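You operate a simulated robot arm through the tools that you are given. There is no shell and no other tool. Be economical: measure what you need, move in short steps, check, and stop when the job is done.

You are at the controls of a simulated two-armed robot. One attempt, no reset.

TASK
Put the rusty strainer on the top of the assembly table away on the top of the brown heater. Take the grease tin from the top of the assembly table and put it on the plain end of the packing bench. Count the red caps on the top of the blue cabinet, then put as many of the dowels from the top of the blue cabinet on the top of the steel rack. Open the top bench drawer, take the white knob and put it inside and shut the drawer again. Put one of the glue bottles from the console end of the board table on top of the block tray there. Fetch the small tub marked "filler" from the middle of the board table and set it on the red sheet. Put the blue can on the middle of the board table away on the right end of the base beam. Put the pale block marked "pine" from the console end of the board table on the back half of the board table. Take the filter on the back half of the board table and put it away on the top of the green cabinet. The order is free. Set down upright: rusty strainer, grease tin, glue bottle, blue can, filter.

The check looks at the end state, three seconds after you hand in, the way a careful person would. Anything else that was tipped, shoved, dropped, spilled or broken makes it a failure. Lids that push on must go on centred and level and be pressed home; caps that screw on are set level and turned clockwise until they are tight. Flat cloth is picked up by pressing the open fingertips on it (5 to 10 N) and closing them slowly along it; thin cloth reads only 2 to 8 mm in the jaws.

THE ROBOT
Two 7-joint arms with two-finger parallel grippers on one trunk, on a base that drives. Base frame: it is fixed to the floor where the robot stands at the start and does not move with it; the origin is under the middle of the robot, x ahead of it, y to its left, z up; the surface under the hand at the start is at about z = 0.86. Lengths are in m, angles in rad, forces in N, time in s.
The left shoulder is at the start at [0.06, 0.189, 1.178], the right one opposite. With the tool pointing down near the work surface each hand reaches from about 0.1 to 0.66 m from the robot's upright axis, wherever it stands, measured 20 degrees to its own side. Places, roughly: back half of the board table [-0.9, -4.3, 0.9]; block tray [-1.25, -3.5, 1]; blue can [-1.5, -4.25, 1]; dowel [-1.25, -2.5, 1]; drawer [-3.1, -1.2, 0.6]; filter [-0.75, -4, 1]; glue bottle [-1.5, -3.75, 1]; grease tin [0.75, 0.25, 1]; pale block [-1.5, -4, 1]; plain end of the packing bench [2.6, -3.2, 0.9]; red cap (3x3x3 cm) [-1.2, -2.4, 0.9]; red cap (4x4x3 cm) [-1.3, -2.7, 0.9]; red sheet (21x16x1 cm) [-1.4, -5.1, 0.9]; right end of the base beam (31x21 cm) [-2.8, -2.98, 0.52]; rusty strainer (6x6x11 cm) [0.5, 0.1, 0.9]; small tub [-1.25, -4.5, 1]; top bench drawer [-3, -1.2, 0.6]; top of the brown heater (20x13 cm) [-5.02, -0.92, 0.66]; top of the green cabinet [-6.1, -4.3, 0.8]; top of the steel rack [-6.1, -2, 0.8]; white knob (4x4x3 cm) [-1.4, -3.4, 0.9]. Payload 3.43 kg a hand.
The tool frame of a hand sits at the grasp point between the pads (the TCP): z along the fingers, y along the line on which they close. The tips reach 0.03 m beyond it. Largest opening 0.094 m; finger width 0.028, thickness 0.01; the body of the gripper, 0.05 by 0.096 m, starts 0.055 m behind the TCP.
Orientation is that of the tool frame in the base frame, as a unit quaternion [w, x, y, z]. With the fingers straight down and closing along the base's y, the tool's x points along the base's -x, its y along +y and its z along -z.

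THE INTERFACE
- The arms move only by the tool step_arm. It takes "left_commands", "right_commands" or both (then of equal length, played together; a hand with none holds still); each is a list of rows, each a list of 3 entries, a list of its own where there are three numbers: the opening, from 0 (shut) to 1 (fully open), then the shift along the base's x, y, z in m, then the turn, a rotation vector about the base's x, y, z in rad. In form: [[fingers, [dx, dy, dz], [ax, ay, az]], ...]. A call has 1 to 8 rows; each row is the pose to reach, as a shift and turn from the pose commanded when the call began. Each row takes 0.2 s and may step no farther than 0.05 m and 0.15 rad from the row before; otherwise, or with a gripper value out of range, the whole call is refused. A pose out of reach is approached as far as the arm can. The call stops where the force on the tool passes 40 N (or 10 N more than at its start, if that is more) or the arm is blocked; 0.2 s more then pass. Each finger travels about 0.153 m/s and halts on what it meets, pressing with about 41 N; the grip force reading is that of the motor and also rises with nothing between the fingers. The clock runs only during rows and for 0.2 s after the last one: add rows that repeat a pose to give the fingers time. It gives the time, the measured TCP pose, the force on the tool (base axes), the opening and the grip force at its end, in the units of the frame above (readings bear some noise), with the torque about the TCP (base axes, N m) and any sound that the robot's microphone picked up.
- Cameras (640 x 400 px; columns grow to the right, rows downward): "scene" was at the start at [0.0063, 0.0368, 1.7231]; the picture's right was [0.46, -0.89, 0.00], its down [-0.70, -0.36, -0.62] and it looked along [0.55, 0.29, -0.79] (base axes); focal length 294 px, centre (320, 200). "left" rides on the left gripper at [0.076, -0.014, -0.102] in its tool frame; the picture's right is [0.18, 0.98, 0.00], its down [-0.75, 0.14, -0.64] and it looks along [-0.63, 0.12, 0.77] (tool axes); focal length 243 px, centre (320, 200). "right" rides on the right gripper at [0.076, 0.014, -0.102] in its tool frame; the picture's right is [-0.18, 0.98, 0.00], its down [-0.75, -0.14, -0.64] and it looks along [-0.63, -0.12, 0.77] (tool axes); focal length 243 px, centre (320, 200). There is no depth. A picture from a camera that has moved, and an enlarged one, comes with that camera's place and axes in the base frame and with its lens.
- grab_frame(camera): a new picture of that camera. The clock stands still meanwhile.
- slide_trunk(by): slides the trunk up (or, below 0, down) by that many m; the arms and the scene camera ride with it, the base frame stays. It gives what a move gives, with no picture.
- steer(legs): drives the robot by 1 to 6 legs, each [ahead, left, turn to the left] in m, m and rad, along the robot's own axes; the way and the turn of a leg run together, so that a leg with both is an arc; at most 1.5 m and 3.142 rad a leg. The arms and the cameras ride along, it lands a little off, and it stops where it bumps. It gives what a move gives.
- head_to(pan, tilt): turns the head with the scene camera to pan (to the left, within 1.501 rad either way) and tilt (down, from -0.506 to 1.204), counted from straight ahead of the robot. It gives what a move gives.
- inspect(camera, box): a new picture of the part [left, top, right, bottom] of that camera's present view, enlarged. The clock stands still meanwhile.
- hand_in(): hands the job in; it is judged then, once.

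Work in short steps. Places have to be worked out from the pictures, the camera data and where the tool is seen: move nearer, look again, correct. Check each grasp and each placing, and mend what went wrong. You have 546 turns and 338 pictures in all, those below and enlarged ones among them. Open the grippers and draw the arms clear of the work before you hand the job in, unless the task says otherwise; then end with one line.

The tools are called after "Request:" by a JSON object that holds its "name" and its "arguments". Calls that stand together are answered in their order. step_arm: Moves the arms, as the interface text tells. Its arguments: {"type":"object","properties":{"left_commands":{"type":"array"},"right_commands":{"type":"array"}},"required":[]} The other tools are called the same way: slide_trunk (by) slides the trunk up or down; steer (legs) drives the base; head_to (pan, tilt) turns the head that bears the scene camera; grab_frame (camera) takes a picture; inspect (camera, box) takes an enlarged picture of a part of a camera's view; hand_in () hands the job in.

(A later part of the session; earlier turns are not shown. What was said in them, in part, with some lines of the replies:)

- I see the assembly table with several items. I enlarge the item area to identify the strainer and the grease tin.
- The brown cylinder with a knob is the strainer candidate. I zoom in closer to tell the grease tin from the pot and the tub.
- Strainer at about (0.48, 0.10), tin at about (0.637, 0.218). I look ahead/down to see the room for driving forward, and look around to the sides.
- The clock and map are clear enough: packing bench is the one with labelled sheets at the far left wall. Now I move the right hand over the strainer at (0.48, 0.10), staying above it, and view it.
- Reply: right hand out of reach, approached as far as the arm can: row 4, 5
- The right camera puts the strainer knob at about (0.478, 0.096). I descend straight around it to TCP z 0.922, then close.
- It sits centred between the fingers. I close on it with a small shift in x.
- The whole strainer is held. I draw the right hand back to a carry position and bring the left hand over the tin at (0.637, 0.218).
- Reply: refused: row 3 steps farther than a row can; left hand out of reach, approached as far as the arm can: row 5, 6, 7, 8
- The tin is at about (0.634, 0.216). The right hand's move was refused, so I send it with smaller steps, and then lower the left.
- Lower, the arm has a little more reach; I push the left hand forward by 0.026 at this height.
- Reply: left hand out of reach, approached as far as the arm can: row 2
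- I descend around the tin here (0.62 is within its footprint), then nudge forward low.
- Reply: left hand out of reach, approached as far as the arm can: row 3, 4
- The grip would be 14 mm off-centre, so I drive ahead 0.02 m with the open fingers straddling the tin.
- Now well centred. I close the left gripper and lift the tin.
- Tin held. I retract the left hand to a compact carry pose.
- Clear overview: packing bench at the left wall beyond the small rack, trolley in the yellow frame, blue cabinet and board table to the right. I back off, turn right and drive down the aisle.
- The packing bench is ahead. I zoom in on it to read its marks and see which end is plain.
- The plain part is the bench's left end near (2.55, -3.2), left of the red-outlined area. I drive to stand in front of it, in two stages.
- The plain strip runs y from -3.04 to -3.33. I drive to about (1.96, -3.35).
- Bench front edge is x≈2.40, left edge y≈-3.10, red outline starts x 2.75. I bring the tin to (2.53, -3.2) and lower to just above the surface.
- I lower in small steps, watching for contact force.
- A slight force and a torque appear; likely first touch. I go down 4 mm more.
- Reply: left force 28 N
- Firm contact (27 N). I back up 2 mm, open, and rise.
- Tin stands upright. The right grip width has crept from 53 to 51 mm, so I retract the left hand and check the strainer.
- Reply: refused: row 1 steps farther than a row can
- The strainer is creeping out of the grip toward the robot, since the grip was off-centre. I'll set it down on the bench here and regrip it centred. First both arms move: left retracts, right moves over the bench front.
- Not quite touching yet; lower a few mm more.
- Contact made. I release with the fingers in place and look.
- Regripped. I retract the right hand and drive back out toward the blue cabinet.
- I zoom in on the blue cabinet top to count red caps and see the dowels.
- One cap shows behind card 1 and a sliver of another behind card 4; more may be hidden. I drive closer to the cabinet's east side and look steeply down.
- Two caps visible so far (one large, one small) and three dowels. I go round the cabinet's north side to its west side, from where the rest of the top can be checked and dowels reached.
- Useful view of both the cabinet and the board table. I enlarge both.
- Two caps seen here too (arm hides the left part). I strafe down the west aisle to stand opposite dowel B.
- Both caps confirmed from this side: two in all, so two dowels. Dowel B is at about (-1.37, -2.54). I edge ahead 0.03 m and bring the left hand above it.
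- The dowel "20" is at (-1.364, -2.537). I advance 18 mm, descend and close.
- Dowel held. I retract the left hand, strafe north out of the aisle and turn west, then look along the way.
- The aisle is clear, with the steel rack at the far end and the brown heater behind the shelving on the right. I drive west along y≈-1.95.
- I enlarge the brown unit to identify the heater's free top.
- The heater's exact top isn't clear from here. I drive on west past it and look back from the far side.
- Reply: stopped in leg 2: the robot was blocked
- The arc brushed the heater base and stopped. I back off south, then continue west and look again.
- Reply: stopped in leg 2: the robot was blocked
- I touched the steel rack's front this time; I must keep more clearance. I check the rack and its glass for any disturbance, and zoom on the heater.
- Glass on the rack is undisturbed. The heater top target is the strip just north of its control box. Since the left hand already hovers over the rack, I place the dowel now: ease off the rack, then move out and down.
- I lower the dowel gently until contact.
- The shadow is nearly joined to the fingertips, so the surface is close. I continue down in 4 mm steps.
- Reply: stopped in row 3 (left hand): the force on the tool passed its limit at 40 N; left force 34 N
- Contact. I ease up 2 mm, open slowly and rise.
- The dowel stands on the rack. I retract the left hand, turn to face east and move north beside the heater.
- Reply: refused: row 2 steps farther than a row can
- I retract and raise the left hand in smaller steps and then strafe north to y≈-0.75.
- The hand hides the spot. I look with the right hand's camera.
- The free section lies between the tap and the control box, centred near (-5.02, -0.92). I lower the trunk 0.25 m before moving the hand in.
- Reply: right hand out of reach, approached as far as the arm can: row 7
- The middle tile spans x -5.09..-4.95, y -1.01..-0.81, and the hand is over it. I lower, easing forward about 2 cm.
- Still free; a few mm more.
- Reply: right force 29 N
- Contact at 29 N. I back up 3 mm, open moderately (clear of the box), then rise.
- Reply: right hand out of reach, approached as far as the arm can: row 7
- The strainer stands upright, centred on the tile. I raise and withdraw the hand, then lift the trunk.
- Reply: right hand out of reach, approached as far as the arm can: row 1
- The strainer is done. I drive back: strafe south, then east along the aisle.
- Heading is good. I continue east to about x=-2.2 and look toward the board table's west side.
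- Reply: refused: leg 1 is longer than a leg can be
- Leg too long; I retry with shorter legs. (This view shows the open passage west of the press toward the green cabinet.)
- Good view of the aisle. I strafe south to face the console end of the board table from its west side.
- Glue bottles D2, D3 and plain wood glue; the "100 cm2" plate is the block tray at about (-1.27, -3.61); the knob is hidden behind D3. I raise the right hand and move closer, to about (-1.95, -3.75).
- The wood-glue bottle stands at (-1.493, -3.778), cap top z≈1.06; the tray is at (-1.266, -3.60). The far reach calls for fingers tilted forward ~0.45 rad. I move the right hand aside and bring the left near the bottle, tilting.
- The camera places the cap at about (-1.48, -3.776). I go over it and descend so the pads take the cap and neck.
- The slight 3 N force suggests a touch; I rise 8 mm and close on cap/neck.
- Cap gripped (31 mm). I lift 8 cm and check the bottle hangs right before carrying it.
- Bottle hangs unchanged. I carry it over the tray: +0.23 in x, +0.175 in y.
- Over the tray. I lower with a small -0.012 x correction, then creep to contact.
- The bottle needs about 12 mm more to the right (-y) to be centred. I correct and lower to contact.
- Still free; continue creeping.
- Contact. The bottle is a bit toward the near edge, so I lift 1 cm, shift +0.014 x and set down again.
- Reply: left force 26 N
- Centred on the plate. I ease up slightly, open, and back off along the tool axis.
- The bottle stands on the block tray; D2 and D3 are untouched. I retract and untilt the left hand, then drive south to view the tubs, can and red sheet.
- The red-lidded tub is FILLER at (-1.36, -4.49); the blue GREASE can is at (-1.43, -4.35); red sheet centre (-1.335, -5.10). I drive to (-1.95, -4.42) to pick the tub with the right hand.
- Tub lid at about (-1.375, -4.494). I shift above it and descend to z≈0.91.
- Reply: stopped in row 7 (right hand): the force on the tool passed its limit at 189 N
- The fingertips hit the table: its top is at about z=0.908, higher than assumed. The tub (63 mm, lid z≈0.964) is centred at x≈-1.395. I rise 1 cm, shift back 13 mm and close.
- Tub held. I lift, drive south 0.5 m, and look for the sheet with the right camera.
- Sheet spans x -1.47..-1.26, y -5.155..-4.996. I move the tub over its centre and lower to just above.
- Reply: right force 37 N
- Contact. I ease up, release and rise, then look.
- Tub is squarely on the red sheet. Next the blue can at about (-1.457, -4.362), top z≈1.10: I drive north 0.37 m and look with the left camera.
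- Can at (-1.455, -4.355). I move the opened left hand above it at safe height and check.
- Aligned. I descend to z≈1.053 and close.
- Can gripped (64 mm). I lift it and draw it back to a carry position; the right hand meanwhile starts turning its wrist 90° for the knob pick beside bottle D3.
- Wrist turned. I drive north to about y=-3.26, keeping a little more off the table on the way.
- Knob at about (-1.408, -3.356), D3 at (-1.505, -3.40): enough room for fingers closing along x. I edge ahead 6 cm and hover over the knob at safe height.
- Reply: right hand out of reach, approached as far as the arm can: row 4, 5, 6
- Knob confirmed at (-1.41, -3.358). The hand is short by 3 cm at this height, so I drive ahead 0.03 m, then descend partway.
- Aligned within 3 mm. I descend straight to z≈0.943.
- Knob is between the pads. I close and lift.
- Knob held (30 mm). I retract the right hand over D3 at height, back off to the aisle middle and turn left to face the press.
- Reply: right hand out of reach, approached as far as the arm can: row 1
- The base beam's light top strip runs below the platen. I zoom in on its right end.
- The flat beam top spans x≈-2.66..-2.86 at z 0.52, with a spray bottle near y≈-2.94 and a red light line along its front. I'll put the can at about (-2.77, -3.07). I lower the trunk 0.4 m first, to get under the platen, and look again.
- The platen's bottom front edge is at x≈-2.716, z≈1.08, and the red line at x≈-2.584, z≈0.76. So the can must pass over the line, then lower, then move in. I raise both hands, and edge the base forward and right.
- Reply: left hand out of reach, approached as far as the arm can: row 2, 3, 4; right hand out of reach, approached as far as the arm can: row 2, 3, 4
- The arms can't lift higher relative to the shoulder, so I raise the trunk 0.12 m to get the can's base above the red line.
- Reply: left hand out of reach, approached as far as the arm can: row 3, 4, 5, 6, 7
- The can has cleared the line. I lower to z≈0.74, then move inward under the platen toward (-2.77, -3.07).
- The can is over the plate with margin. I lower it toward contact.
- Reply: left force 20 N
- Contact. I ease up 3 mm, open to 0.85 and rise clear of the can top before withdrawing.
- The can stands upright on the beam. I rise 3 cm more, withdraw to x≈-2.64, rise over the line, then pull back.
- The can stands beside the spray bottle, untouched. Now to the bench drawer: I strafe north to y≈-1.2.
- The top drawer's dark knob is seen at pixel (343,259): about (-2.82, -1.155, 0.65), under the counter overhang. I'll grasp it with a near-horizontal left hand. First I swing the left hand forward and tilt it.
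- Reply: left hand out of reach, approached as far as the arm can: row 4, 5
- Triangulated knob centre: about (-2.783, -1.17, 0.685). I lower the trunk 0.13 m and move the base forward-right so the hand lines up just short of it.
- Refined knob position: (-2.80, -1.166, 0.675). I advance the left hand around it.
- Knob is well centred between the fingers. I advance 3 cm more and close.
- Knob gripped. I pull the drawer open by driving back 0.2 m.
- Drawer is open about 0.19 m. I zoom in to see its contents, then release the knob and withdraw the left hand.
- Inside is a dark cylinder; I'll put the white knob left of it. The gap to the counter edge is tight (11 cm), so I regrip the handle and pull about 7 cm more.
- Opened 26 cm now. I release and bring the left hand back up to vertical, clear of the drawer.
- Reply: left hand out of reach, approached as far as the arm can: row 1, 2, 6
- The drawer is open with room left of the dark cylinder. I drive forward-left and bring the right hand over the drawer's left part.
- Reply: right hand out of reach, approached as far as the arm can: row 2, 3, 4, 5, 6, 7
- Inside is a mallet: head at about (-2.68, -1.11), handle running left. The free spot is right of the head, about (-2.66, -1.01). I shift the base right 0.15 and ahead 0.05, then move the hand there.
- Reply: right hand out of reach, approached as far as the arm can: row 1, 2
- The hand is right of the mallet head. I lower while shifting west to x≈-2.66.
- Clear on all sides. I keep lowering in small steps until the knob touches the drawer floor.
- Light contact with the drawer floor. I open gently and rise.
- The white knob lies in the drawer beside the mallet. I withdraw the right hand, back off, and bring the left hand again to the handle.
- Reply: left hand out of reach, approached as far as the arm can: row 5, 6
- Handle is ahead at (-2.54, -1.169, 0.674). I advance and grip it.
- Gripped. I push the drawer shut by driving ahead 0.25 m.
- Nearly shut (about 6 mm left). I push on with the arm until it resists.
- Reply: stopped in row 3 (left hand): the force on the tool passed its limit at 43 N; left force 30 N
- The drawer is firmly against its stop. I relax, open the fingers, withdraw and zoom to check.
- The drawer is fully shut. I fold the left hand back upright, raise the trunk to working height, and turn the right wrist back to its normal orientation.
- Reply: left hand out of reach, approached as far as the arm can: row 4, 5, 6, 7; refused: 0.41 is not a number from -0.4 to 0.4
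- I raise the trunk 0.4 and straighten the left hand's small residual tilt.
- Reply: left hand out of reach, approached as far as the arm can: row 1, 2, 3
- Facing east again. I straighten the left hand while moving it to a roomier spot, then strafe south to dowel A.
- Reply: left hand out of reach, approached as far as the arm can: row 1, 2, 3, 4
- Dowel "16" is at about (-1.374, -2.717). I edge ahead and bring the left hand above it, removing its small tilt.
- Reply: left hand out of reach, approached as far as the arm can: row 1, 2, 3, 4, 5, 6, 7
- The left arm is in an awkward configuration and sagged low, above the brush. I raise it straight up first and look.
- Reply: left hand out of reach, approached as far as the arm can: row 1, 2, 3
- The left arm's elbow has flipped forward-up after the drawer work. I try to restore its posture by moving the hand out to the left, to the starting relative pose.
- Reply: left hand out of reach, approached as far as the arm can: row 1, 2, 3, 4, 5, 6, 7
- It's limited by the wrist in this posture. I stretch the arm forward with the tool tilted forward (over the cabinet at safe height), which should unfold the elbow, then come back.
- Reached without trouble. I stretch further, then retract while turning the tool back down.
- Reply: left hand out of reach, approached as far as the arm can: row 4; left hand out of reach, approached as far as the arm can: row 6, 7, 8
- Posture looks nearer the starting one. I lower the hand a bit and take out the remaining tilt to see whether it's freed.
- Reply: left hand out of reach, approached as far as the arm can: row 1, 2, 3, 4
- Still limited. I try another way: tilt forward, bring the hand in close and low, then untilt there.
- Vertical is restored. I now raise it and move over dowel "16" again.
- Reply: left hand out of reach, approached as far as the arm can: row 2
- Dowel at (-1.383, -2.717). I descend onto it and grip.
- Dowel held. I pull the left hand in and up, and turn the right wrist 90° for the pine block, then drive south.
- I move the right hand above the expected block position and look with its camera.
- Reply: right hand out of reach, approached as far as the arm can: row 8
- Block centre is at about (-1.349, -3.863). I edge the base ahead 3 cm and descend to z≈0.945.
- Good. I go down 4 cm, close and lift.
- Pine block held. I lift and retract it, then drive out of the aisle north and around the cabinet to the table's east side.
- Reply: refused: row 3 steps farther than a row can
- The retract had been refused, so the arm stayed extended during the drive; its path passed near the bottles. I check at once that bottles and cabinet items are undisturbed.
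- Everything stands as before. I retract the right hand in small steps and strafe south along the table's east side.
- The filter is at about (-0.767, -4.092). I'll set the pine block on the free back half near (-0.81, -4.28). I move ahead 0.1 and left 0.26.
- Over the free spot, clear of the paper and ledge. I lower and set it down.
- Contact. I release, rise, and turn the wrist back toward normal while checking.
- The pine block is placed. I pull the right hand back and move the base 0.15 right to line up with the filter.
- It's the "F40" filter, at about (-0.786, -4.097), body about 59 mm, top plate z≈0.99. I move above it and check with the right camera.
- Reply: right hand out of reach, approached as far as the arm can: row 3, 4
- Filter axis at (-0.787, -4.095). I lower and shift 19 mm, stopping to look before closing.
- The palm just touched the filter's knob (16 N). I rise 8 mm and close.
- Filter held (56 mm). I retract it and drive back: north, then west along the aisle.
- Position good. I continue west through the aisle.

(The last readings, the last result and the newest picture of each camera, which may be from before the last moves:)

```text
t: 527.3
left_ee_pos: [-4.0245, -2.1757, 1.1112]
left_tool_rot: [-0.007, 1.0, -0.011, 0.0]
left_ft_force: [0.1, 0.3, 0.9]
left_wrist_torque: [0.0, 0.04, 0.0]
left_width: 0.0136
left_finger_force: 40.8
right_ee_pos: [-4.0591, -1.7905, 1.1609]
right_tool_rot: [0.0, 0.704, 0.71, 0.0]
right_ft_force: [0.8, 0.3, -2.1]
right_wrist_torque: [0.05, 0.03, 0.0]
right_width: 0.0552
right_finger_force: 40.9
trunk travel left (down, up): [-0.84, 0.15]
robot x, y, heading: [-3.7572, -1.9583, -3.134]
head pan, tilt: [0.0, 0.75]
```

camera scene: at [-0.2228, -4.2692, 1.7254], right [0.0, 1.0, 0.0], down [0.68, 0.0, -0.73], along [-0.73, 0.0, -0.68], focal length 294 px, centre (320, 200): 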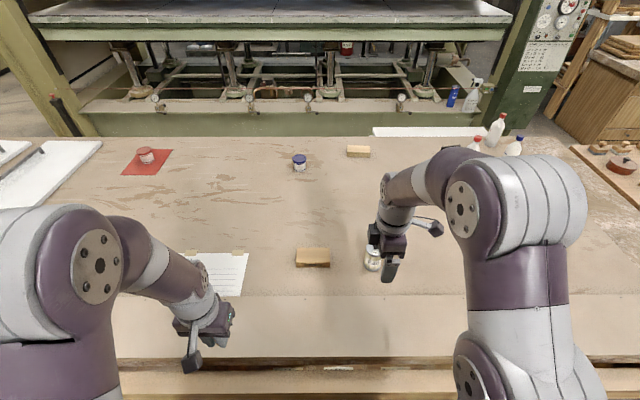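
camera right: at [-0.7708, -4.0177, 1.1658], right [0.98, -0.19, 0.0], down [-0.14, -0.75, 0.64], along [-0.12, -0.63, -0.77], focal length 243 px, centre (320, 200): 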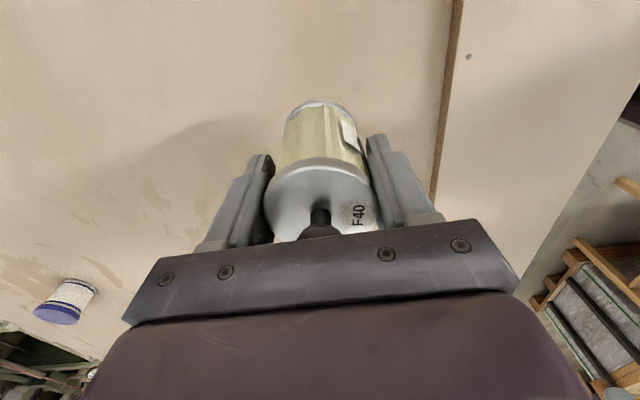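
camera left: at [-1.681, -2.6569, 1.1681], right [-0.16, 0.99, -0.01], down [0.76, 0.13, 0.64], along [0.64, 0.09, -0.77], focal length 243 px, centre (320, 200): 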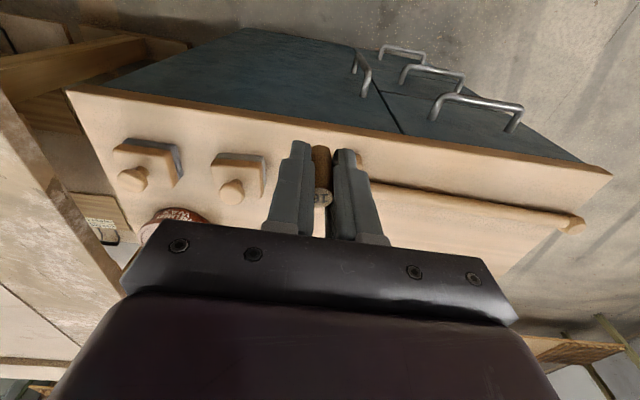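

Request:
{"name": "steer", "arguments": {"legs": [[1.2, -0.04, -0.008], [0.45, 0, 0]]}}

Request:
{"name": "head_to", "arguments": {"pan": 0.1, "tilt": 0.8}}

Request:
{"name": "grab_frame", "arguments": {"camera": "scene"}}

```text
t: 535.8
left_ee_pos: [-5.6734, -2.1795, 1.1113]
left_tool_rot: [-0.006, 1.0, 0.004, -0.001]
left_ft_force: [0.3, 0.1, 0.2]
left_wrist_torque: [-0.01, -0.02, 0.0]
left_width: 0.0138
left_finger_force: 41.2
right_ee_pos: [-5.7197, -1.7963, 1.161]
right_tool_rot: [0.0, 0.694, 0.72, 0.001]
right_ft_force: [-0.4, -0.4, -1.0]
right_wrist_torque: [0.0, 0.02, -0.01]
right_width: 0.0555
right_finger_force: 41.1
trunk travel left (down, up): [-0.84, 0.15]
robot x, y, heading: [-5.4129, -1.9548, -3.109]
head pan, tilt: [0.0, 0.75]
```

```text
t: 536.4
left_ee_pos: [-5.675, -2.179, 1.1107]
left_tool_rot: [-0.006, 1.0, 0.004, 0.0]
left_ft_force: [0.1, 0.2, -0.9]
left_wrist_torque: [0.02, -0.01, 0.04]
left_width: 0.0137
left_finger_force: 40.7
right_ee_pos: [-5.7199, -1.7967, 1.1604]
right_tool_rot: [0.0, 0.694, 0.72, 0.001]
right_ft_force: [0.5, -0.2, -0.2]
right_wrist_torque: [0.0, 0.0, -0.01]
right_width: 0.0555
right_finger_force: 40.8
trunk travel left (down, up): [-0.84, 0.15]
robot x, y, heading: [-5.4086, -1.9587, -3.107]
head pan, tilt: [0.099, 0.799]
```

```text
183 pictures are left
camera scene: at [-5.4303, -1.963, 1.7214], right [-0.13, 0.99, 0.0], down [0.71, 0.1, -0.7], along [-0.69, -0.09, -0.72], focal length 294 px, centre (320, 200)
```

scene: 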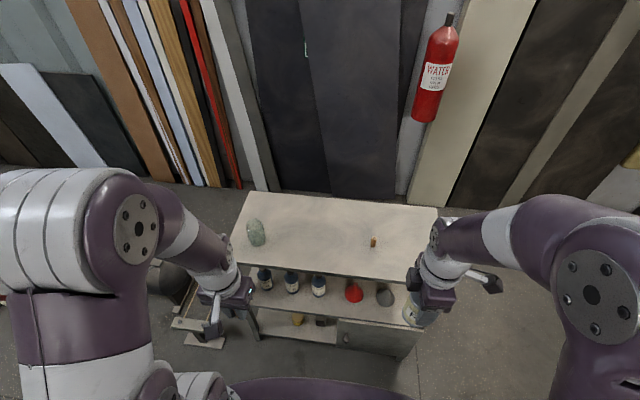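

The first dowel, glass and bottles stand undisturbed. I edge ahead and take the left hand over (-6.08, -2.07).

Request:
{"name": "steer", "arguments": {"legs": [[0.09, 0, -0.03]]}}

Request:
{"name": "step_arm", "arguments": {"left_commands": [[0, [-0.04, 0.015, 0], [0, 0, 0]], [0, [-0.08, 0.03, 0], [0, 0, 0]], [0, [-0.12, 0.045, -0.01], [0, 0, 0]], [0, [-0.16, 0.06, -0.03], [0, 0, 0]], [0, [-0.2, 0.075, -0.05], [0, 0, 0]], [0, [-0.24, 0.09, -0.07], [0, 0, 0]], [0, [-0.28, 0.1, -0.09], [0, 0, 0]], [0, [-0.3, 0.1, -0.13], [0, 0, 0]]]}}

Request:
{"name": "grab_frame", "arguments": {"camera": "left"}}

```text
t: 537.5
left_ee_pos: [-5.7698, -2.1708, 1.1116]
left_tool_rot: [-0.006, 1.0, -0.015, -0.001]
left_ft_force: [-0.6, -0.4, 1.3]
left_wrist_torque: [-0.03, -0.01, 0.01]
left_width: 0.0139
left_finger_force: 41.5
right_ee_pos: [-5.8027, -1.7863, 1.161]
right_tool_rot: [0.0, 0.706, 0.708, 0.0]
right_ft_force: [-0.5, -0.1, -1.1]
right_wrist_torque: [-0.02, 0.0, 0.0]
right_width: 0.0554
right_finger_force: 40.7
trunk travel left (down, up): [-0.84, 0.15]
robot x, y, heading: [-5.4994, -1.958, 3.135]
head pan, tilt: [0.099, 0.799]
```

```text
t: 539.3
left_ee_pos: [-6.0726, -2.0723, 0.9807]
left_tool_rot: [-0.007, 1.0, -0.015, 0.001]
left_ft_force: [-0.6, 0.2, -0.7]
left_wrist_torque: [0.01, 0.03, 0.0]
left_width: 0.0135
left_finger_force: 40.6
right_ee_pos: [-5.8049, -1.7879, 1.1597]
right_tool_rot: [0.002, 0.706, 0.709, 0.001]
right_ft_force: [0.7, -0.2, -1.3]
right_wrist_torque: [0.05, 0.0, 0.01]
right_width: 0.0555
right_finger_force: 41.0
trunk travel left (down, up): [-0.84, 0.15]
robot x, y, heading: [-5.5002, -1.9575, 3.142]
head pan, tilt: [0.099, 0.799]
```

```text
182 pictures are left
camera left: at [-5.996, -2.0607, 1.0846], right [0.16, -0.99, -0.01], down [-0.76, -0.13, 0.64], along [-0.63, -0.09, -0.77], focal length 243 px, centre (320, 200)
```

left: 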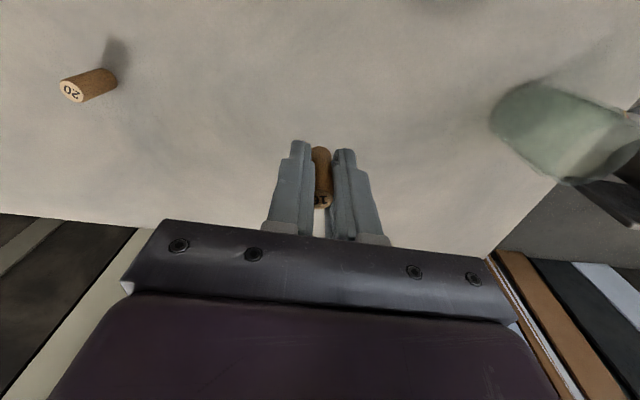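

I lower toward the rack top.

Request:
{"name": "step_arm", "arguments": {"left_commands": [[0, [0, 0, -0.04], [0, 0, 0]], [0, [0, 0, -0.08], [0, 0, 0]], [0, [0, 0, -0.105], [0, 0, 0]], [0, [0, 0, -0.115], [0, 0, 0]]]}}

Request:
{"name": "step_arm", "arguments": {"left_commands": [[0, [0, 0, -0.003], [0, 0, 0]], [0, [0, 0, -0.006], [0, 0, 0]], [0, [0, 0, -0.009], [0, 0, 0]]]}}

```text
t: 540.3
left_ee_pos: [-6.0705, -2.0719, 0.8683]
left_tool_rot: [-0.006, 1.0, -0.015, 0.0]
left_ft_force: [-0.3, 0.0, 0.1]
left_wrist_torque: [0.01, 0.01, 0.0]
left_width: 0.0137
left_finger_force: 41.0
right_ee_pos: [-5.8035, -1.7869, 1.1612]
right_tool_rot: [0.0, 0.706, 0.709, 0.0]
right_ft_force: [-0.4, -0.1, -1.8]
right_wrist_torque: [0.01, -0.01, 0.01]
right_width: 0.0555
right_finger_force: 41.3
trunk travel left (down, up): [-0.84, 0.15]
robot x, y, heading: [-5.4971, -1.9557, 3.14]
head pan, tilt: [0.099, 0.799]
```

```text
t: 541.1
left_ee_pos: [-6.0721, -2.0712, 0.8589]
left_tool_rot: [-0.006, 1.0, -0.015, -0.001]
left_ft_force: [-0.2, 0.5, 1.8]
left_wrist_torque: [-0.03, 0.01, -0.03]
left_width: 0.0139
left_finger_force: 41.2
right_ee_pos: [-5.8027, -1.7864, 1.1616]
right_tool_rot: [0.001, 0.706, 0.708, 0.001]
right_ft_force: [-0.4, 0.1, -1.6]
right_wrist_torque: [-0.03, -0.01, 0.03]
right_width: 0.0554
right_finger_force: 41.3
trunk travel left (down, up): [-0.84, 0.15]
robot x, y, heading: [-5.4954, -1.9538, 3.145]
head pan, tilt: [0.099, 0.799]
```

Request:
{"name": "step_arm", "arguments": {"left_commands": [[0, [0, 0, -0.003], [0, 0, 0]], [0, [0, 0, -0.006], [0, 0, 0]]]}}

```text
t: 541.7
left_ee_pos: [-6.0709, -2.0688, 0.8583]
left_tool_rot: [-0.006, 1.0, -0.015, -0.007]
left_ft_force: [1.1, -3.1, 40.2]
left_wrist_torque: [-0.16, 0.08, 0.03]
left_width: 0.0136
left_finger_force: 40.9
right_ee_pos: [-5.7983, -1.7868, 1.162]
right_tool_rot: [-0.001, 0.706, 0.708, -0.001]
right_ft_force: [-0.1, -0.4, -1.7]
right_wrist_torque: [0.02, -0.01, 0.01]
right_width: 0.0553
right_finger_force: 40.9
trunk travel left (down, up): [-0.84, 0.15]
robot x, y, heading: [-5.4969, -1.96, 3.142]
head pan, tilt: [0.099, 0.799]
```

Contact. I ease up 4 mm, open gently and rise.

Request:
{"name": "step_arm", "arguments": {"left_commands": [[0, [0, 0, 0.005], [0, 0, 0]], [0.2, [0, 0, 0.005], [0, 0, 0]], [0.45, [0, 0, 0.005], [0, 0, 0]], [0.5, [0, 0, 0.005], [0, 0, 0]], [0.5, [0, 0, 0.04], [0, 0, 0]], [0.5, [0, 0, 0.08], [0, 0, 0]], [0.5, [0, 0, 0.12], [0, 0, 0]]]}}

Request:
{"name": "grab_frame", "arguments": {"camera": "left"}}

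```text
t: 543.3
left_ee_pos: [-6.071, -2.0728, 0.9714]
left_tool_rot: [-0.007, 1.0, -0.014, 0.0]
left_ft_force: [0.5, -0.3, 0.1]
left_wrist_torque: [0.0, 0.01, 0.0]
left_width: 0.0469
left_finger_force: 0.0
right_ee_pos: [-5.8035, -1.7858, 1.161]
right_tool_rot: [0.0, 0.706, 0.708, 0.001]
right_ft_force: [0.1, -0.6, -1.8]
right_wrist_torque: [-0.02, -0.01, 0.0]
right_width: 0.0558
right_finger_force: 41.1
trunk travel left (down, up): [-0.84, 0.15]
robot x, y, heading: [-5.4985, -1.958, 3.143]
head pan, tilt: [0.099, 0.799]
```

```text
181 pictures are left
camera left: at [-5.994, -2.0613, 1.0752], right [0.16, -0.99, -0.01], down [-0.76, -0.13, 0.64], along [-0.63, -0.09, -0.77], focal length 243 px, centre (320, 200)
```

left: 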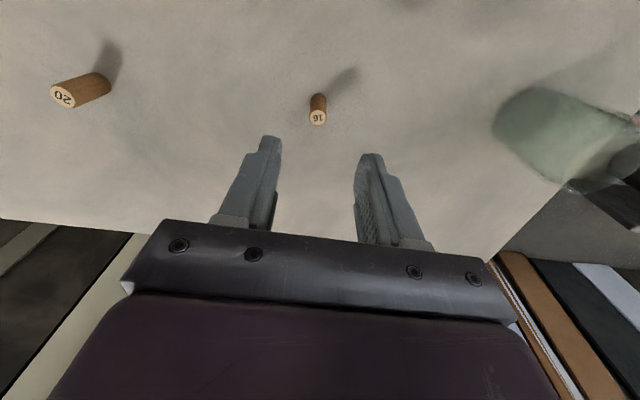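

Both dowels now stand on the rack. I retract the left hand and look south toward the green cabinet.

Request:
{"name": "step_arm", "arguments": {"left_commands": [[0.5, [0.03, 0, 0.03], [0, 0, 0]], [0.5, [0.06, 0, 0.06], [0, 0, 0]], [0.5, [0.1, -0.01, 0.085], [0, 0, 0]], [0.5, [0.14, -0.02, 0.1], [0, 0, 0]], [0.5, [0.18, -0.03, 0.11], [0, 0, 0]], [0.5, [0.22, -0.04, 0.12], [0, 0, 0]], [0.5, [0.26, -0.05, 0.12], [0, 0, 0]]]}}

Request:
{"name": "steer", "arguments": {"legs": [[-0.25, 0, 0]]}}

Request:
{"name": "head_to", "arguments": {"pan": 1.1, "tilt": 0.5}}

Request:
{"name": "grab_frame", "arguments": {"camera": "scene"}}

```text
t: 544.9
left_ee_pos: [-5.8115, -2.1217, 1.0941]
left_tool_rot: [-0.007, 1.0, -0.015, -0.001]
left_ft_force: [-0.5, -0.3, 0.1]
left_wrist_torque: [0.04, 0.0, -0.02]
left_width: 0.047
left_finger_force: 0.1
right_ee_pos: [-5.8017, -1.7869, 1.1616]
right_tool_rot: [0.0, 0.706, 0.708, 0.0]
right_ft_force: [0.0, 0.0, -0.5]
right_wrist_torque: [-0.02, 0.03, 0.03]
right_width: 0.0553
right_finger_force: 41.2
trunk travel left (down, up): [-0.84, 0.15]
robot x, y, heading: [-5.4956, -1.9578, 3.144]
head pan, tilt: [0.099, 0.799]
```

```text
t: 546.8
left_ee_pos: [-5.565, -2.1229, 1.0939]
left_tool_rot: [-0.006, 1.0, -0.008, 0.001]
left_ft_force: [1.4, -0.8, -0.2]
left_wrist_torque: [0.0, -0.02, 0.01]
left_width: 0.047
left_finger_force: 0.1
right_ee_pos: [-5.5584, -1.7906, 1.1596]
right_tool_rot: [0.001, 0.702, 0.712, 0.001]
right_ft_force: [-0.1, 0.3, -2.5]
right_wrist_torque: [0.01, 0.01, 0.03]
right_width: 0.0554
right_finger_force: 40.9
trunk travel left (down, up): [-0.84, 0.15]
robot x, y, heading: [-5.2503, -1.9559, -3.133]
head pan, tilt: [0.099, 0.799]
```

```text
t: 548.0
left_ee_pos: [-5.5638, -2.1242, 1.0948]
left_tool_rot: [-0.006, 1.0, -0.009, 0.0]
left_ft_force: [0.0, -0.1, -0.4]
left_wrist_torque: [-0.03, -0.01, 0.0]
left_width: 0.0472
left_finger_force: 0.0
right_ee_pos: [-5.5578, -1.7893, 1.1602]
right_tool_rot: [0.0, 0.702, 0.712, 0.0]
right_ft_force: [-0.3, -0.3, -1.1]
right_wrist_torque: [-0.04, 0.01, 0.01]
right_width: 0.0555
right_finger_force: 41.3
trunk travel left (down, up): [-0.84, 0.15]
robot x, y, heading: [-5.2484, -1.9577, -3.13]
head pan, tilt: [1.1, 0.499]
```

```text
180 pictures are left
camera scene: at [-5.2321, -2.0355, 1.7474], right [-0.9, 0.45, 0.0], down [0.21, 0.43, -0.88], along [-0.39, -0.79, -0.48], focal length 294 px, centre (320, 200)
```

scene: 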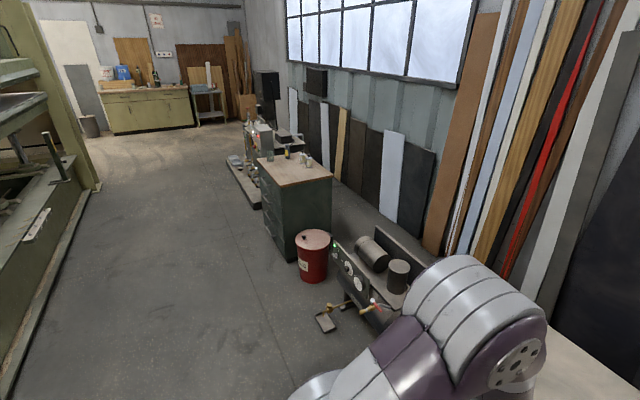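

The dark green cabinet with a wooden top is the target at (-6.1, -4.3). I zoom in on its top.

Request:
{"name": "inspect", "arguments": {"camera": "scene", "box": [220, 110, 400, 290]}}

```text
2.22 times, centred on (310, 200) of scene
camera zoom: at [-5.2321, -2.0355, 1.7474], right [-0.9, 0.45, 0.0], down [0.21, 0.43, -0.88], along [-0.39, -0.79, -0.48], focal length 654 px, centre (342, 200)
```

zoom: 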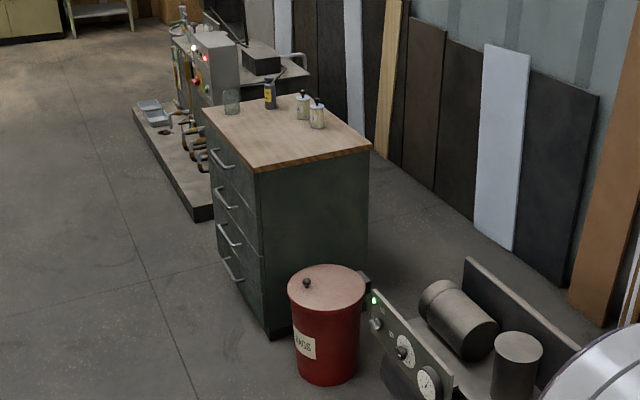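

The cabinet top spans about x -5.82..-6.27, y -3.89..-4.5, with a glass, bottle and two other filters at its far end; the near part is free. I strafe south to stand in front of it.

Request:
{"name": "steer", "arguments": {"legs": [[0, 1.05, -0.01], [0, 1.05, 0]]}}

Request:
{"name": "head_to", "arguments": {"pan": 0.0, "tilt": 0.7}}

Request:
{"name": "grab_frame", "arguments": {"camera": "scene"}}

```text
t: 558.4
left_ee_pos: [-5.5158, -4.2164, 1.0933]
left_tool_rot: [-0.006, 1.0, 0.006, 0.0]
left_ft_force: [0.0, -0.3, -0.2]
left_wrist_torque: [-0.01, 0.0, 0.0]
left_width: 0.0472
left_finger_force: 0.0
right_ee_pos: [-5.5204, -3.8832, 1.1601]
right_tool_rot: [0.0, 0.691, 0.722, 0.0]
right_ft_force: [0.9, 0.5, -1.5]
right_wrist_torque: [-0.05, 0.0, 0.01]
right_width: 0.0553
right_finger_force: 41.0
trunk travel left (down, up): [-0.84, 0.15]
robot x, y, heading: [-5.2121, -4.0425, -3.101]
head pan, tilt: [1.1, 0.499]
```

```text
t: 559.7
left_ee_pos: [-5.5157, -4.217, 1.0945]
left_tool_rot: [-0.006, 1.0, 0.006, 0.0]
left_ft_force: [0.7, -0.2, 1.2]
left_wrist_torque: [0.03, 0.02, -0.03]
left_width: 0.0471
left_finger_force: 0.1
right_ee_pos: [-5.5183, -3.8822, 1.16]
right_tool_rot: [0.001, 0.692, 0.721, 0.001]
right_ft_force: [0.1, -0.6, -0.7]
right_wrist_torque: [-0.01, 0.01, -0.01]
right_width: 0.0553
right_finger_force: 40.7
trunk travel left (down, up): [-0.84, 0.15]
robot x, y, heading: [-5.2054, -4.0394, -3.102]
head pan, tilt: [0.0, 0.7]
```

```text
178 pictures are left
camera scene: at [-5.2335, -4.0403, 1.7297], right [-0.04, 1.0, 0.0], down [0.64, 0.03, -0.76], along [-0.76, -0.03, -0.64], focal length 294 px, centre (320, 200)
```

scene: 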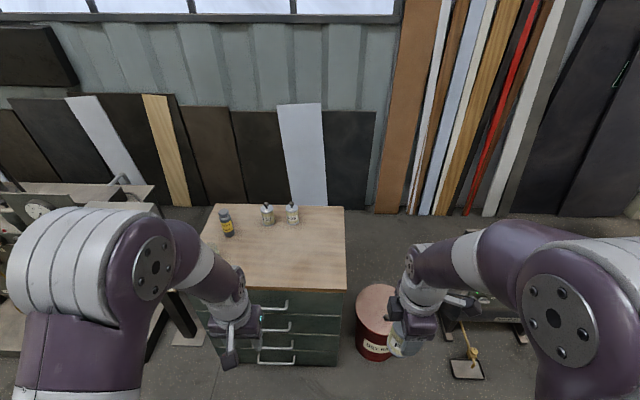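

The right-front half of the top is free. I move the base ahead 0.2 and left 0.13 so the right hand can reach about (-5.95, -4.10).

Request:
{"name": "steer", "arguments": {"legs": [[0, 0.13, -0.04], [0.19, 0, 0]]}}

Request:
{"name": "step_arm", "arguments": {"right_commands": [[0, [-0.04, -0.005, 0], [0, 0, 0]], [0, [-0.08, -0.015, 0], [0, 0, 0]], [0, [-0.12, -0.025, 0], [0, 0, 0]], [0, [-0.16, -0.035, -0.02], [0, 0, 0]], [0, [-0.2, -0.05, -0.04], [0, 0, 0]], [0, [-0.24, -0.06, -0.06], [0, 0, 0]]]}}

Request:
{"name": "grab_frame", "arguments": {"camera": "scene"}}

Request:
{"name": "grab_frame", "arguments": {"camera": "right"}}

```text
t: 562.1
left_ee_pos: [-5.7081, -4.3294, 1.0951]
left_tool_rot: [-0.006, 1.0, -0.018, -0.001]
left_ft_force: [0.2, -0.5, -1.4]
left_wrist_torque: [-0.01, 0.01, 0.01]
left_width: 0.0469
left_finger_force: 0.1
right_ee_pos: [-5.6967, -3.9954, 1.1609]
right_tool_rot: [-0.001, 0.709, 0.706, -0.001]
right_ft_force: [0.6, 0.2, -2.3]
right_wrist_torque: [-0.02, 0.02, -0.03]
right_width: 0.0552
right_finger_force: 40.5
trunk travel left (down, up): [-0.84, 0.15]
robot x, y, heading: [-5.3924, -4.1686, 3.139]
head pan, tilt: [0.0, 0.7]
```

```text
t: 563.5
left_ee_pos: [-5.7118, -4.33, 1.0931]
left_tool_rot: [-0.006, 1.0, -0.018, 0.001]
left_ft_force: [-0.3, 0.3, -0.3]
left_wrist_torque: [-0.02, 0.0, 0.01]
left_width: 0.0473
left_finger_force: 0.0
right_ee_pos: [-5.9357, -4.0596, 1.1016]
right_tool_rot: [0.001, 0.709, 0.706, 0.001]
right_ft_force: [0.2, -0.5, -1.4]
right_wrist_torque: [-0.01, 0.03, -0.01]
right_width: 0.0555
right_finger_force: 40.9
trunk travel left (down, up): [-0.84, 0.15]
robot x, y, heading: [-5.3935, -4.1664, 3.134]
head pan, tilt: [0.0, 0.7]
```

```text
177 pictures are left
camera scene: at [-5.4226, -4.1672, 1.7296], right [0.01, 1.0, 0.0], down [0.65, 0.0, -0.76], along [-0.76, 0.01, -0.65], focal length 294 px, centre (320, 200)
```

scene: 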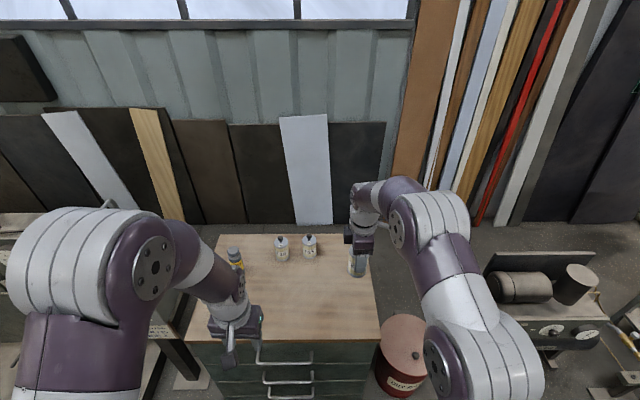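

```text
176 pictures are left
camera right: at [-5.9225, -3.9824, 1.2033], right [0.98, -0.19, 0.0], down [-0.15, -0.75, 0.64], along [-0.12, -0.63, -0.77], focal length 243 px, centre (320, 200)
```

right: 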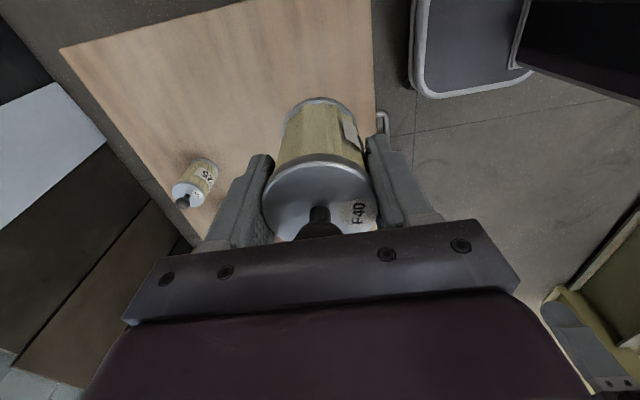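

The top's near edges are at about x=-5.87, y=-3.97. I shift to (-5.975, -4.10) and lower.

Request:
{"name": "step_arm", "arguments": {"right_commands": [[0, [-0.025, -0.025, -0.03], [0, 0, 0]], [0, [-0.042, -0.042, -0.07], [0, 0, 0]], [0, [-0.042, -0.042, -0.11], [0, 0, 0]], [0, [-0.042, -0.042, -0.145], [0, 0, 0]]]}}

Request:
{"name": "grab_frame", "arguments": {"camera": "right"}}

Request:
{"name": "inspect", "arguments": {"camera": "scene", "box": [180, 210, 400, 370]}}

```text
t: 564.5
left_ee_pos: [-5.7113, -4.3315, 1.0937]
left_tool_rot: [-0.006, 1.0, -0.017, 0.001]
left_ft_force: [-0.6, 0.0, 0.4]
left_wrist_torque: [-0.02, 0.02, 0.01]
left_width: 0.0471
left_finger_force: 0.0
right_ee_pos: [-5.9823, -4.0984, 0.9518]
right_tool_rot: [0.001, 0.709, 0.705, 0.0]
right_ft_force: [0.3, -0.4, -0.6]
right_wrist_torque: [0.01, -0.02, 0.01]
right_width: 0.0555
right_finger_force: 41.4
trunk travel left (down, up): [-0.84, 0.15]
robot x, y, heading: [-5.3974, -4.1699, 3.137]
head pan, tilt: [0.0, 0.7]
```

```text
175 pictures are left
camera right: at [-5.9689, -4.0222, 1.054], right [0.98, -0.19, 0.0], down [-0.14, -0.75, 0.64], along [-0.12, -0.63, -0.77], focal length 243 px, centre (320, 200)
```

right: 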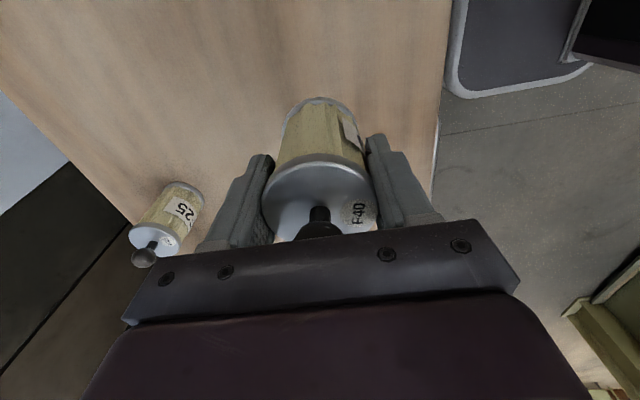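

```text
2.50 times, centred on (290, 290) of scene
camera zoom: at [-5.4219, -4.1672, 1.7297], right [0.01, 1.0, 0.0], down [0.65, 0.0, -0.76], along [-0.76, 0.01, -0.65], focal length 735 px, centre (395, -25)
```

zoom: 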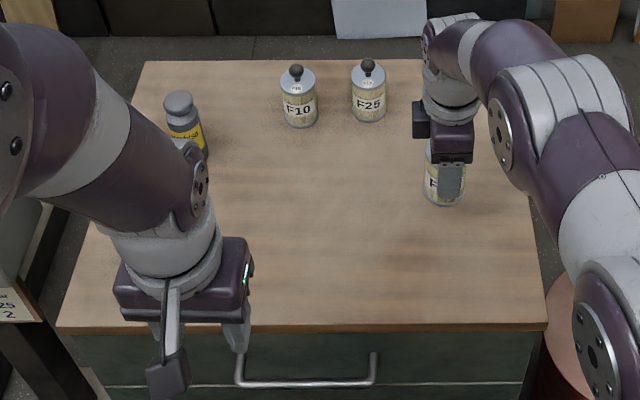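

Filters F10 and F25 already stand at the back, so this is the right place. I lower to contact.

Request:
{"name": "step_arm", "arguments": {"right_commands": [[0, [0, 0, -0.01], [0, 0, 0]], [0, [0, 0, -0.02], [0, 0, 0]]]}}

Request:
{"name": "step_arm", "arguments": {"right_commands": [[0, [0, 0, -0.006], [0, 0, 0]], [0, [0, 0, -0.012], [0, 0, 0]]]}}

```text
t: 565.1
left_ee_pos: [-5.7111, -4.331, 1.0939]
left_tool_rot: [-0.006, 1.0, -0.018, 0.0]
left_ft_force: [0.0, -0.3, -0.6]
left_wrist_torque: [0.02, -0.02, -0.01]
left_width: 0.047
left_finger_force: 0.1
right_ee_pos: [-5.9806, -4.0989, 0.9337]
right_tool_rot: [0.001, 0.709, 0.705, 0.0]
right_ft_force: [-0.6, -0.1, -1.3]
right_wrist_torque: [-0.01, 0.0, -0.02]
right_width: 0.0553
right_finger_force: 41.1
trunk travel left (down, up): [-0.84, 0.15]
robot x, y, heading: [-5.3975, -4.1699, 3.135]
head pan, tilt: [0.0, 0.7]
```

```text
t: 565.7
left_ee_pos: [-5.7108, -4.3296, 1.0939]
left_tool_rot: [-0.006, 1.0, -0.018, 0.0]
left_ft_force: [0.8, 1.1, -0.2]
left_wrist_torque: [-0.01, -0.02, 0.01]
left_width: 0.0471
left_finger_force: 0.1
right_ee_pos: [-5.9804, -4.0986, 0.9211]
right_tool_rot: [0.001, 0.708, 0.706, 0.0]
right_ft_force: [-0.1, 0.3, -1.0]
right_wrist_torque: [0.03, 0.05, 0.02]
right_width: 0.0556
right_finger_force: 40.8
trunk travel left (down, up): [-0.84, 0.15]
robot x, y, heading: [-5.3958, -4.1704, 3.138]
head pan, tilt: [0.0, 0.7]
```

Request:
{"name": "step_arm", "arguments": {"right_commands": [[0, [0, 0, -0.005], [0, 0, 0]], [0, [0, 0, -0.01], [0, 0, 0]], [0, [0, 0, -0.014], [0, 0, 0]]]}}

```text
t: 566.5
left_ee_pos: [-5.7109, -4.3303, 1.0955]
left_tool_rot: [-0.006, 1.0, -0.017, 0.001]
left_ft_force: [0.6, -0.1, -0.3]
left_wrist_torque: [0.0, 0.0, 0.03]
left_width: 0.0469
left_finger_force: 0.0
right_ee_pos: [-5.9814, -4.0998, 0.9099]
right_tool_rot: [0.001, 0.708, 0.706, 0.0]
right_ft_force: [0.0, 0.2, -1.7]
right_wrist_torque: [0.0, -0.02, 0.0]
right_width: 0.0557
right_finger_force: 41.1
trunk travel left (down, up): [-0.84, 0.15]
robot x, y, heading: [-5.3942, -4.1699, 3.137]
head pan, tilt: [0.0, 0.7]
```

Request:
{"name": "step_arm", "arguments": {"right_commands": [[0, [0, 0, -0.004], [0, 0, 0]], [0, [0, 0, -0.008], [0, 0, 0]], [0, [0, 0, -0.012], [0, 0, 0]]]}}

Request:
{"name": "grab_frame", "arguments": {"camera": "right"}}

```text
t: 567.3
left_ee_pos: [-5.7107, -4.3304, 1.0926]
left_tool_rot: [-0.006, 1.0, -0.017, 0.0]
left_ft_force: [-0.1, -0.9, -0.7]
left_wrist_torque: [-0.02, -0.02, -0.01]
left_width: 0.047
left_finger_force: 0.1
right_ee_pos: [-5.9803, -4.099, 0.8966]
right_tool_rot: [0.001, 0.708, 0.706, 0.0]
right_ft_force: [-0.2, -0.2, -0.9]
right_wrist_torque: [-0.01, -0.03, -0.02]
right_width: 0.0552
right_finger_force: 41.4
trunk travel left (down, up): [-0.84, 0.15]
robot x, y, heading: [-5.394, -4.1696, 3.137]
head pan, tilt: [0.0, 0.7]
```

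```text
173 pictures are left
camera right: at [-5.9671, -4.0223, 0.9999], right [0.98, -0.19, 0.0], down [-0.14, -0.75, 0.64], along [-0.12, -0.63, -0.77], focal length 243 px, centre (320, 200)
```

right: 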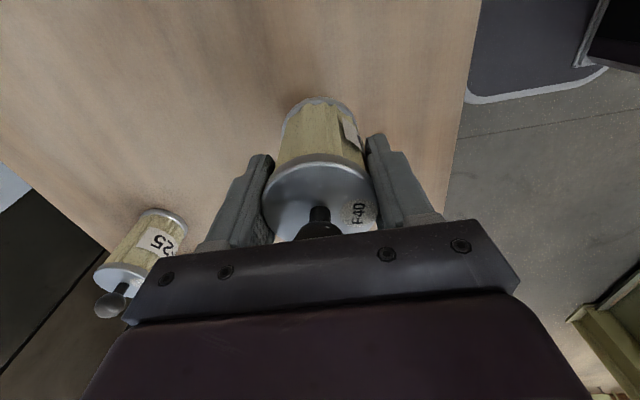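

Request:
{"name": "step_arm", "arguments": {"right_commands": [[0, [0, 0, -0.004], [0, 0, 0]], [0, [0, 0, -0.008], [0, 0, 0]], [0, [0, 0, -0.012], [0, 0, 0]]]}}

```text
t: 568.1
left_ee_pos: [-5.7104, -4.3309, 1.0941]
left_tool_rot: [-0.006, 1.0, -0.018, 0.0]
left_ft_force: [-0.6, 0.4, 0.0]
left_wrist_torque: [0.01, 0.02, 0.0]
left_width: 0.0472
left_finger_force: 0.0
right_ee_pos: [-5.9804, -4.0987, 0.8854]
right_tool_rot: [0.001, 0.708, 0.706, 0.001]
right_ft_force: [0.5, -0.7, -1.2]
right_wrist_torque: [-0.01, -0.01, -0.02]
right_width: 0.0552
right_finger_force: 40.8
trunk travel left (down, up): [-0.84, 0.15]
robot x, y, heading: [-5.3963, -4.1686, 3.137]
head pan, tilt: [0.0, 0.7]
```

Request:
{"name": "step_arm", "arguments": {"right_commands": [[0, [0, 0, -0.004], [0, 0, 0]], [0, [0, 0, -0.008], [0, 0, 0]], [0, [0, 0, -0.012], [0, 0, 0]]]}}

```text
t: 568.9
left_ee_pos: [-5.7102, -4.3305, 1.0956]
left_tool_rot: [-0.006, 1.0, -0.018, 0.001]
left_ft_force: [-0.3, -0.3, 0.0]
left_wrist_torque: [0.01, 0.02, -0.02]
left_width: 0.0471
left_finger_force: 0.0
right_ee_pos: [-5.9805, -4.099, 0.874]
right_tool_rot: [0.001, 0.709, 0.706, 0.001]
right_ft_force: [-0.5, -0.4, -0.9]
right_wrist_torque: [0.02, -0.03, 0.0]
right_width: 0.0555
right_finger_force: 40.9
trunk travel left (down, up): [-0.84, 0.15]
robot x, y, heading: [-5.3947, -4.1653, 3.131]
head pan, tilt: [0.0, 0.7]
```

Request:
{"name": "step_arm", "arguments": {"right_commands": [[0, [0, 0, -0.004], [0, 0, 0]], [0, [0, 0, -0.008], [0, 0, 0]]]}}

Request:
{"name": "grab_frame", "arguments": {"camera": "right"}}

```text
t: 569.5
left_ee_pos: [-5.7102, -4.3307, 1.0949]
left_tool_rot: [-0.007, 1.0, -0.017, 0.0]
left_ft_force: [0.9, 0.4, -0.1]
left_wrist_torque: [0.01, 0.01, 0.01]
left_width: 0.0469
left_finger_force: 0.1
right_ee_pos: [-5.9801, -4.0973, 0.8649]
right_tool_rot: [0.001, 0.708, 0.707, 0.001]
right_ft_force: [0.3, 0.1, -1.2]
right_wrist_torque: [-0.03, 0.0, -0.03]
right_width: 0.0555
right_finger_force: 40.8
trunk travel left (down, up): [-0.84, 0.15]
robot x, y, heading: [-5.3948, -4.1706, 3.137]
head pan, tilt: [0.0, 0.7]
```

```text
172 pictures are left
camera right: at [-5.9667, -4.0216, 0.9681], right [0.98, -0.19, 0.0], down [-0.14, -0.75, 0.64], along [-0.12, -0.63, -0.77], focal length 243 px, centre (320, 200)
```

right: 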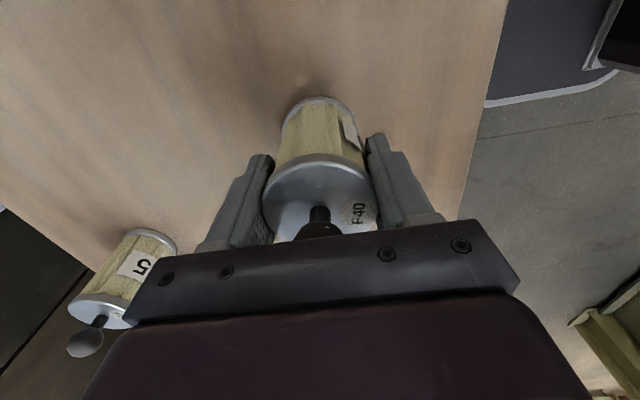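

The neighbouring filter suggests the top is at z≈0.77, so contact near TCP 0.835. I go on down.

Request:
{"name": "step_arm", "arguments": {"right_commands": [[0, [0, 0, -0.008], [0, 0, 0]], [0, [0, 0, -0.016], [0, 0, 0]]]}}

Request:
{"name": "step_arm", "arguments": {"right_commands": [[0, [0, 0, -0.004], [0, 0, 0]], [0, [0, 0, -0.008], [0, 0, 0]]]}}

```text
t: 570.1
left_ee_pos: [-5.7114, -4.3304, 1.0949]
left_tool_rot: [-0.007, 1.0, -0.017, -0.001]
left_ft_force: [0.4, 0.6, 0.0]
left_wrist_torque: [0.0, 0.01, 0.0]
left_width: 0.0469
left_finger_force: 0.1
right_ee_pos: [-5.9815, -4.097, 0.8494]
right_tool_rot: [0.0, 0.709, 0.706, 0.0]
right_ft_force: [0.2, 0.3, -2.0]
right_wrist_torque: [-0.01, -0.03, -0.05]
right_width: 0.0553
right_finger_force: 41.3
trunk travel left (down, up): [-0.84, 0.15]
robot x, y, heading: [-5.3932, -4.1669, 3.131]
head pan, tilt: [0.0, 0.7]
```

```text
t: 570.7
left_ee_pos: [-5.7073, -4.3299, 1.0958]
left_tool_rot: [-0.006, 1.0, -0.018, -0.001]
left_ft_force: [-0.1, -0.4, 0.3]
left_wrist_torque: [-0.01, 0.0, 0.01]
left_width: 0.0471
left_finger_force: 0.1
right_ee_pos: [-5.9806, -4.0978, 0.8471]
right_tool_rot: [-0.002, 0.708, 0.706, -0.001]
right_ft_force: [2.4, 4.4, 29.4]
right_wrist_torque: [0.63, -0.72, 0.02]
right_width: 0.0553
right_finger_force: 41.3
trunk travel left (down, up): [-0.84, 0.15]
robot x, y, heading: [-5.3954, -4.169, 3.135]
head pan, tilt: [0.0, 0.7]
```

Contact (29 N). I ease up, open, rise and look.

Request:
{"name": "step_arm", "arguments": {"right_commands": [[0, [0, 0, 0.004], [0, 0, 0]], [0.7, [0, 0, 0.004], [0, 0, 0]], [0.8, [0, 0, 0.004], [0, 0, 0]], [0.8, [0, 0, 0.004], [0, 0, 0]], [0.8, [0, 0, 0.045], [0, 0, 0]], [0.8, [0, 0, 0.09], [0, 0, 0]], [0.8, [0, 0, 0.135], [0, 0, 0]], [0.8, [0, 0, 0.18], [0, 0, 0]]]}}

Request:
{"name": "grab_frame", "arguments": {"camera": "right"}}

Request:
{"name": "inspect", "arguments": {"camera": "scene", "box": [180, 210, 400, 370]}}

```text
t: 572.5
left_ee_pos: [-5.7099, -4.3306, 1.0941]
left_tool_rot: [-0.006, 1.0, -0.017, -0.001]
left_ft_force: [-0.1, -0.5, 0.2]
left_wrist_torque: [-0.05, 0.03, 0.0]
left_width: 0.0469
left_finger_force: 0.0
right_ee_pos: [-5.9766, -4.1004, 1.0239]
right_tool_rot: [0.001, 0.709, 0.705, 0.001]
right_ft_force: [-0.1, -0.7, 0.4]
right_wrist_torque: [0.02, 0.07, -0.01]
right_width: 0.0754
right_finger_force: 0.1
trunk travel left (down, up): [-0.84, 0.15]
robot x, y, heading: [-5.3953, -4.167, 3.141]
head pan, tilt: [0.0, 0.7]
```

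```text
171 pictures are left
camera right: at [-5.9633, -4.0244, 1.1269], right [0.98, -0.19, 0.0], down [-0.14, -0.75, 0.64], along [-0.12, -0.63, -0.77], focal length 243 px, centre (320, 200)
```

right: 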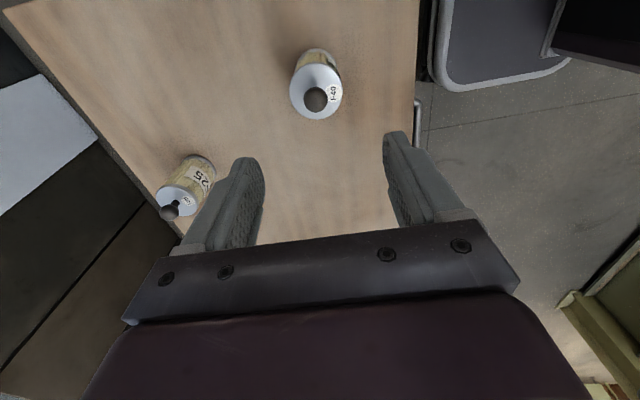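

```text
2.50 times, centred on (290, 290) of scene
camera zoom: at [-5.4181, -4.1672, 1.7296], right [0.01, 1.0, 0.0], down [0.64, 0.0, -0.77], along [-0.77, 0.01, -0.64], focal length 735 px, centre (395, -25)
```

zoom: 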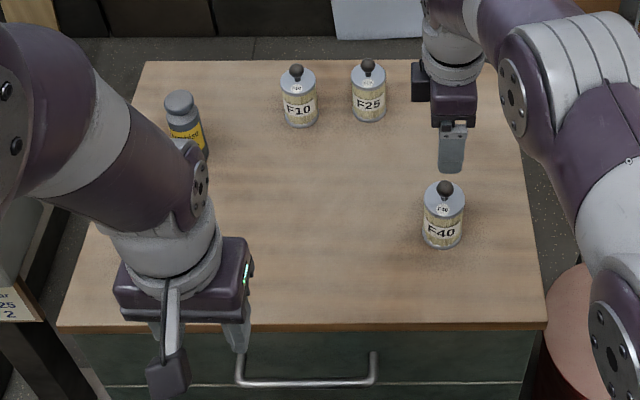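

F40 stands upright beside F10 and F25, and that completes the list. I withdraw both hands and back the base off before handing in.

Request:
{"name": "step_arm", "arguments": {"right_commands": [[0.8, [0.02, 0, 0.04], [0, 0, 0]], [0.8, [0.05, 0.01, 0.07], [0, 0, 0]], [0.8, [0.09, 0.02, 0.09], [0, 0, 0]], [0.8, [0.13, 0.03, 0.1], [0, 0, 0]], [0.8, [0.17, 0.04, 0.1], [0, 0, 0]], [0.8, [0.21, 0.05, 0.1], [0, 0, 0]], [0.8, [0.25, 0.06, 0.1], [0, 0, 0]]]}}

Request:
{"name": "steer", "arguments": {"legs": [[-0.4, 0, 0]]}}

Request:
{"name": "grab_frame", "arguments": {"camera": "scene"}}

```text
t: 574.1
left_ee_pos: [-5.7084, -4.3297, 1.0953]
left_tool_rot: [-0.006, 1.0, -0.017, -0.001]
left_ft_force: [-0.3, 0.4, 1.0]
left_wrist_torque: [0.0, 0.04, 0.0]
left_width: 0.0471
left_finger_force: 0.1
right_ee_pos: [-5.7271, -4.0361, 1.1217]
right_tool_rot: [0.0, 0.708, 0.706, 0.0]
right_ft_force: [-0.3, -0.1, 0.4]
right_wrist_torque: [0.03, 0.02, -0.01]
right_width: 0.0752
right_finger_force: 0.1
trunk travel left (down, up): [-0.84, 0.15]
robot x, y, heading: [-5.3929, -4.168, 3.136]
head pan, tilt: [0.0, 0.7]
```

```text
t: 576.6
left_ee_pos: [-5.3186, -4.332, 1.0933]
left_tool_rot: [-0.006, 1.0, -0.02, 0.0]
left_ft_force: [0.3, 0.1, 0.4]
left_wrist_torque: [0.0, -0.02, -0.01]
left_width: 0.047
left_finger_force: 0.1
right_ee_pos: [-5.3383, -4.0376, 1.1206]
right_tool_rot: [0.0, 0.71, 0.704, 0.001]
right_ft_force: [-1.1, 0.4, 0.2]
right_wrist_torque: [0.03, -0.01, -0.01]
right_width: 0.0755
right_finger_force: 0.0
trunk travel left (down, up): [-0.84, 0.15]
robot x, y, heading: [-4.9976, -4.1759, 3.129]
head pan, tilt: [0.0, 0.7]
```

```text
169 pictures are left
camera scene: at [-5.0285, -4.1704, 1.7296], right [0.01, 1.0, 0.0], down [0.64, -0.01, -0.76], along [-0.76, 0.01, -0.64], focal length 294 px, centre (320, 200)
```

scene: 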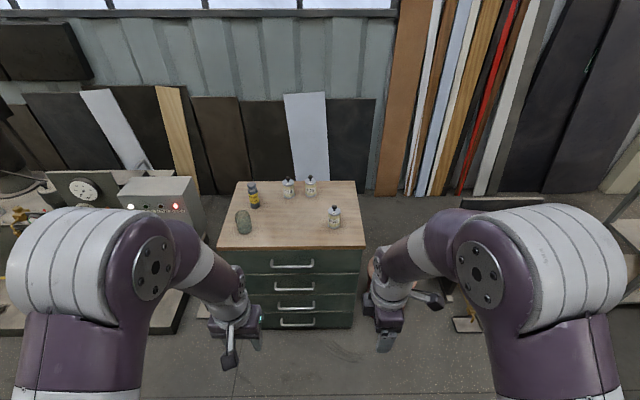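

All items are placed, the arms are clear and the grippers open. I hand the job in.

Request:
{"name": "hand_in", "arguments": {}}

```text
The job is handed in.
```

I finished every item on the list and handed the job in; the grease tin is the one I could not confirm. It carried no visible label, so I took the tin with the yellow lid to be it. I counted two red caps, so two dowels went to the steel rack. On the way the base brushed the brown heater and touched the steel rack once each, with nothing seen to move. One hand also struck the board table top at 189 N, with no damage seen.
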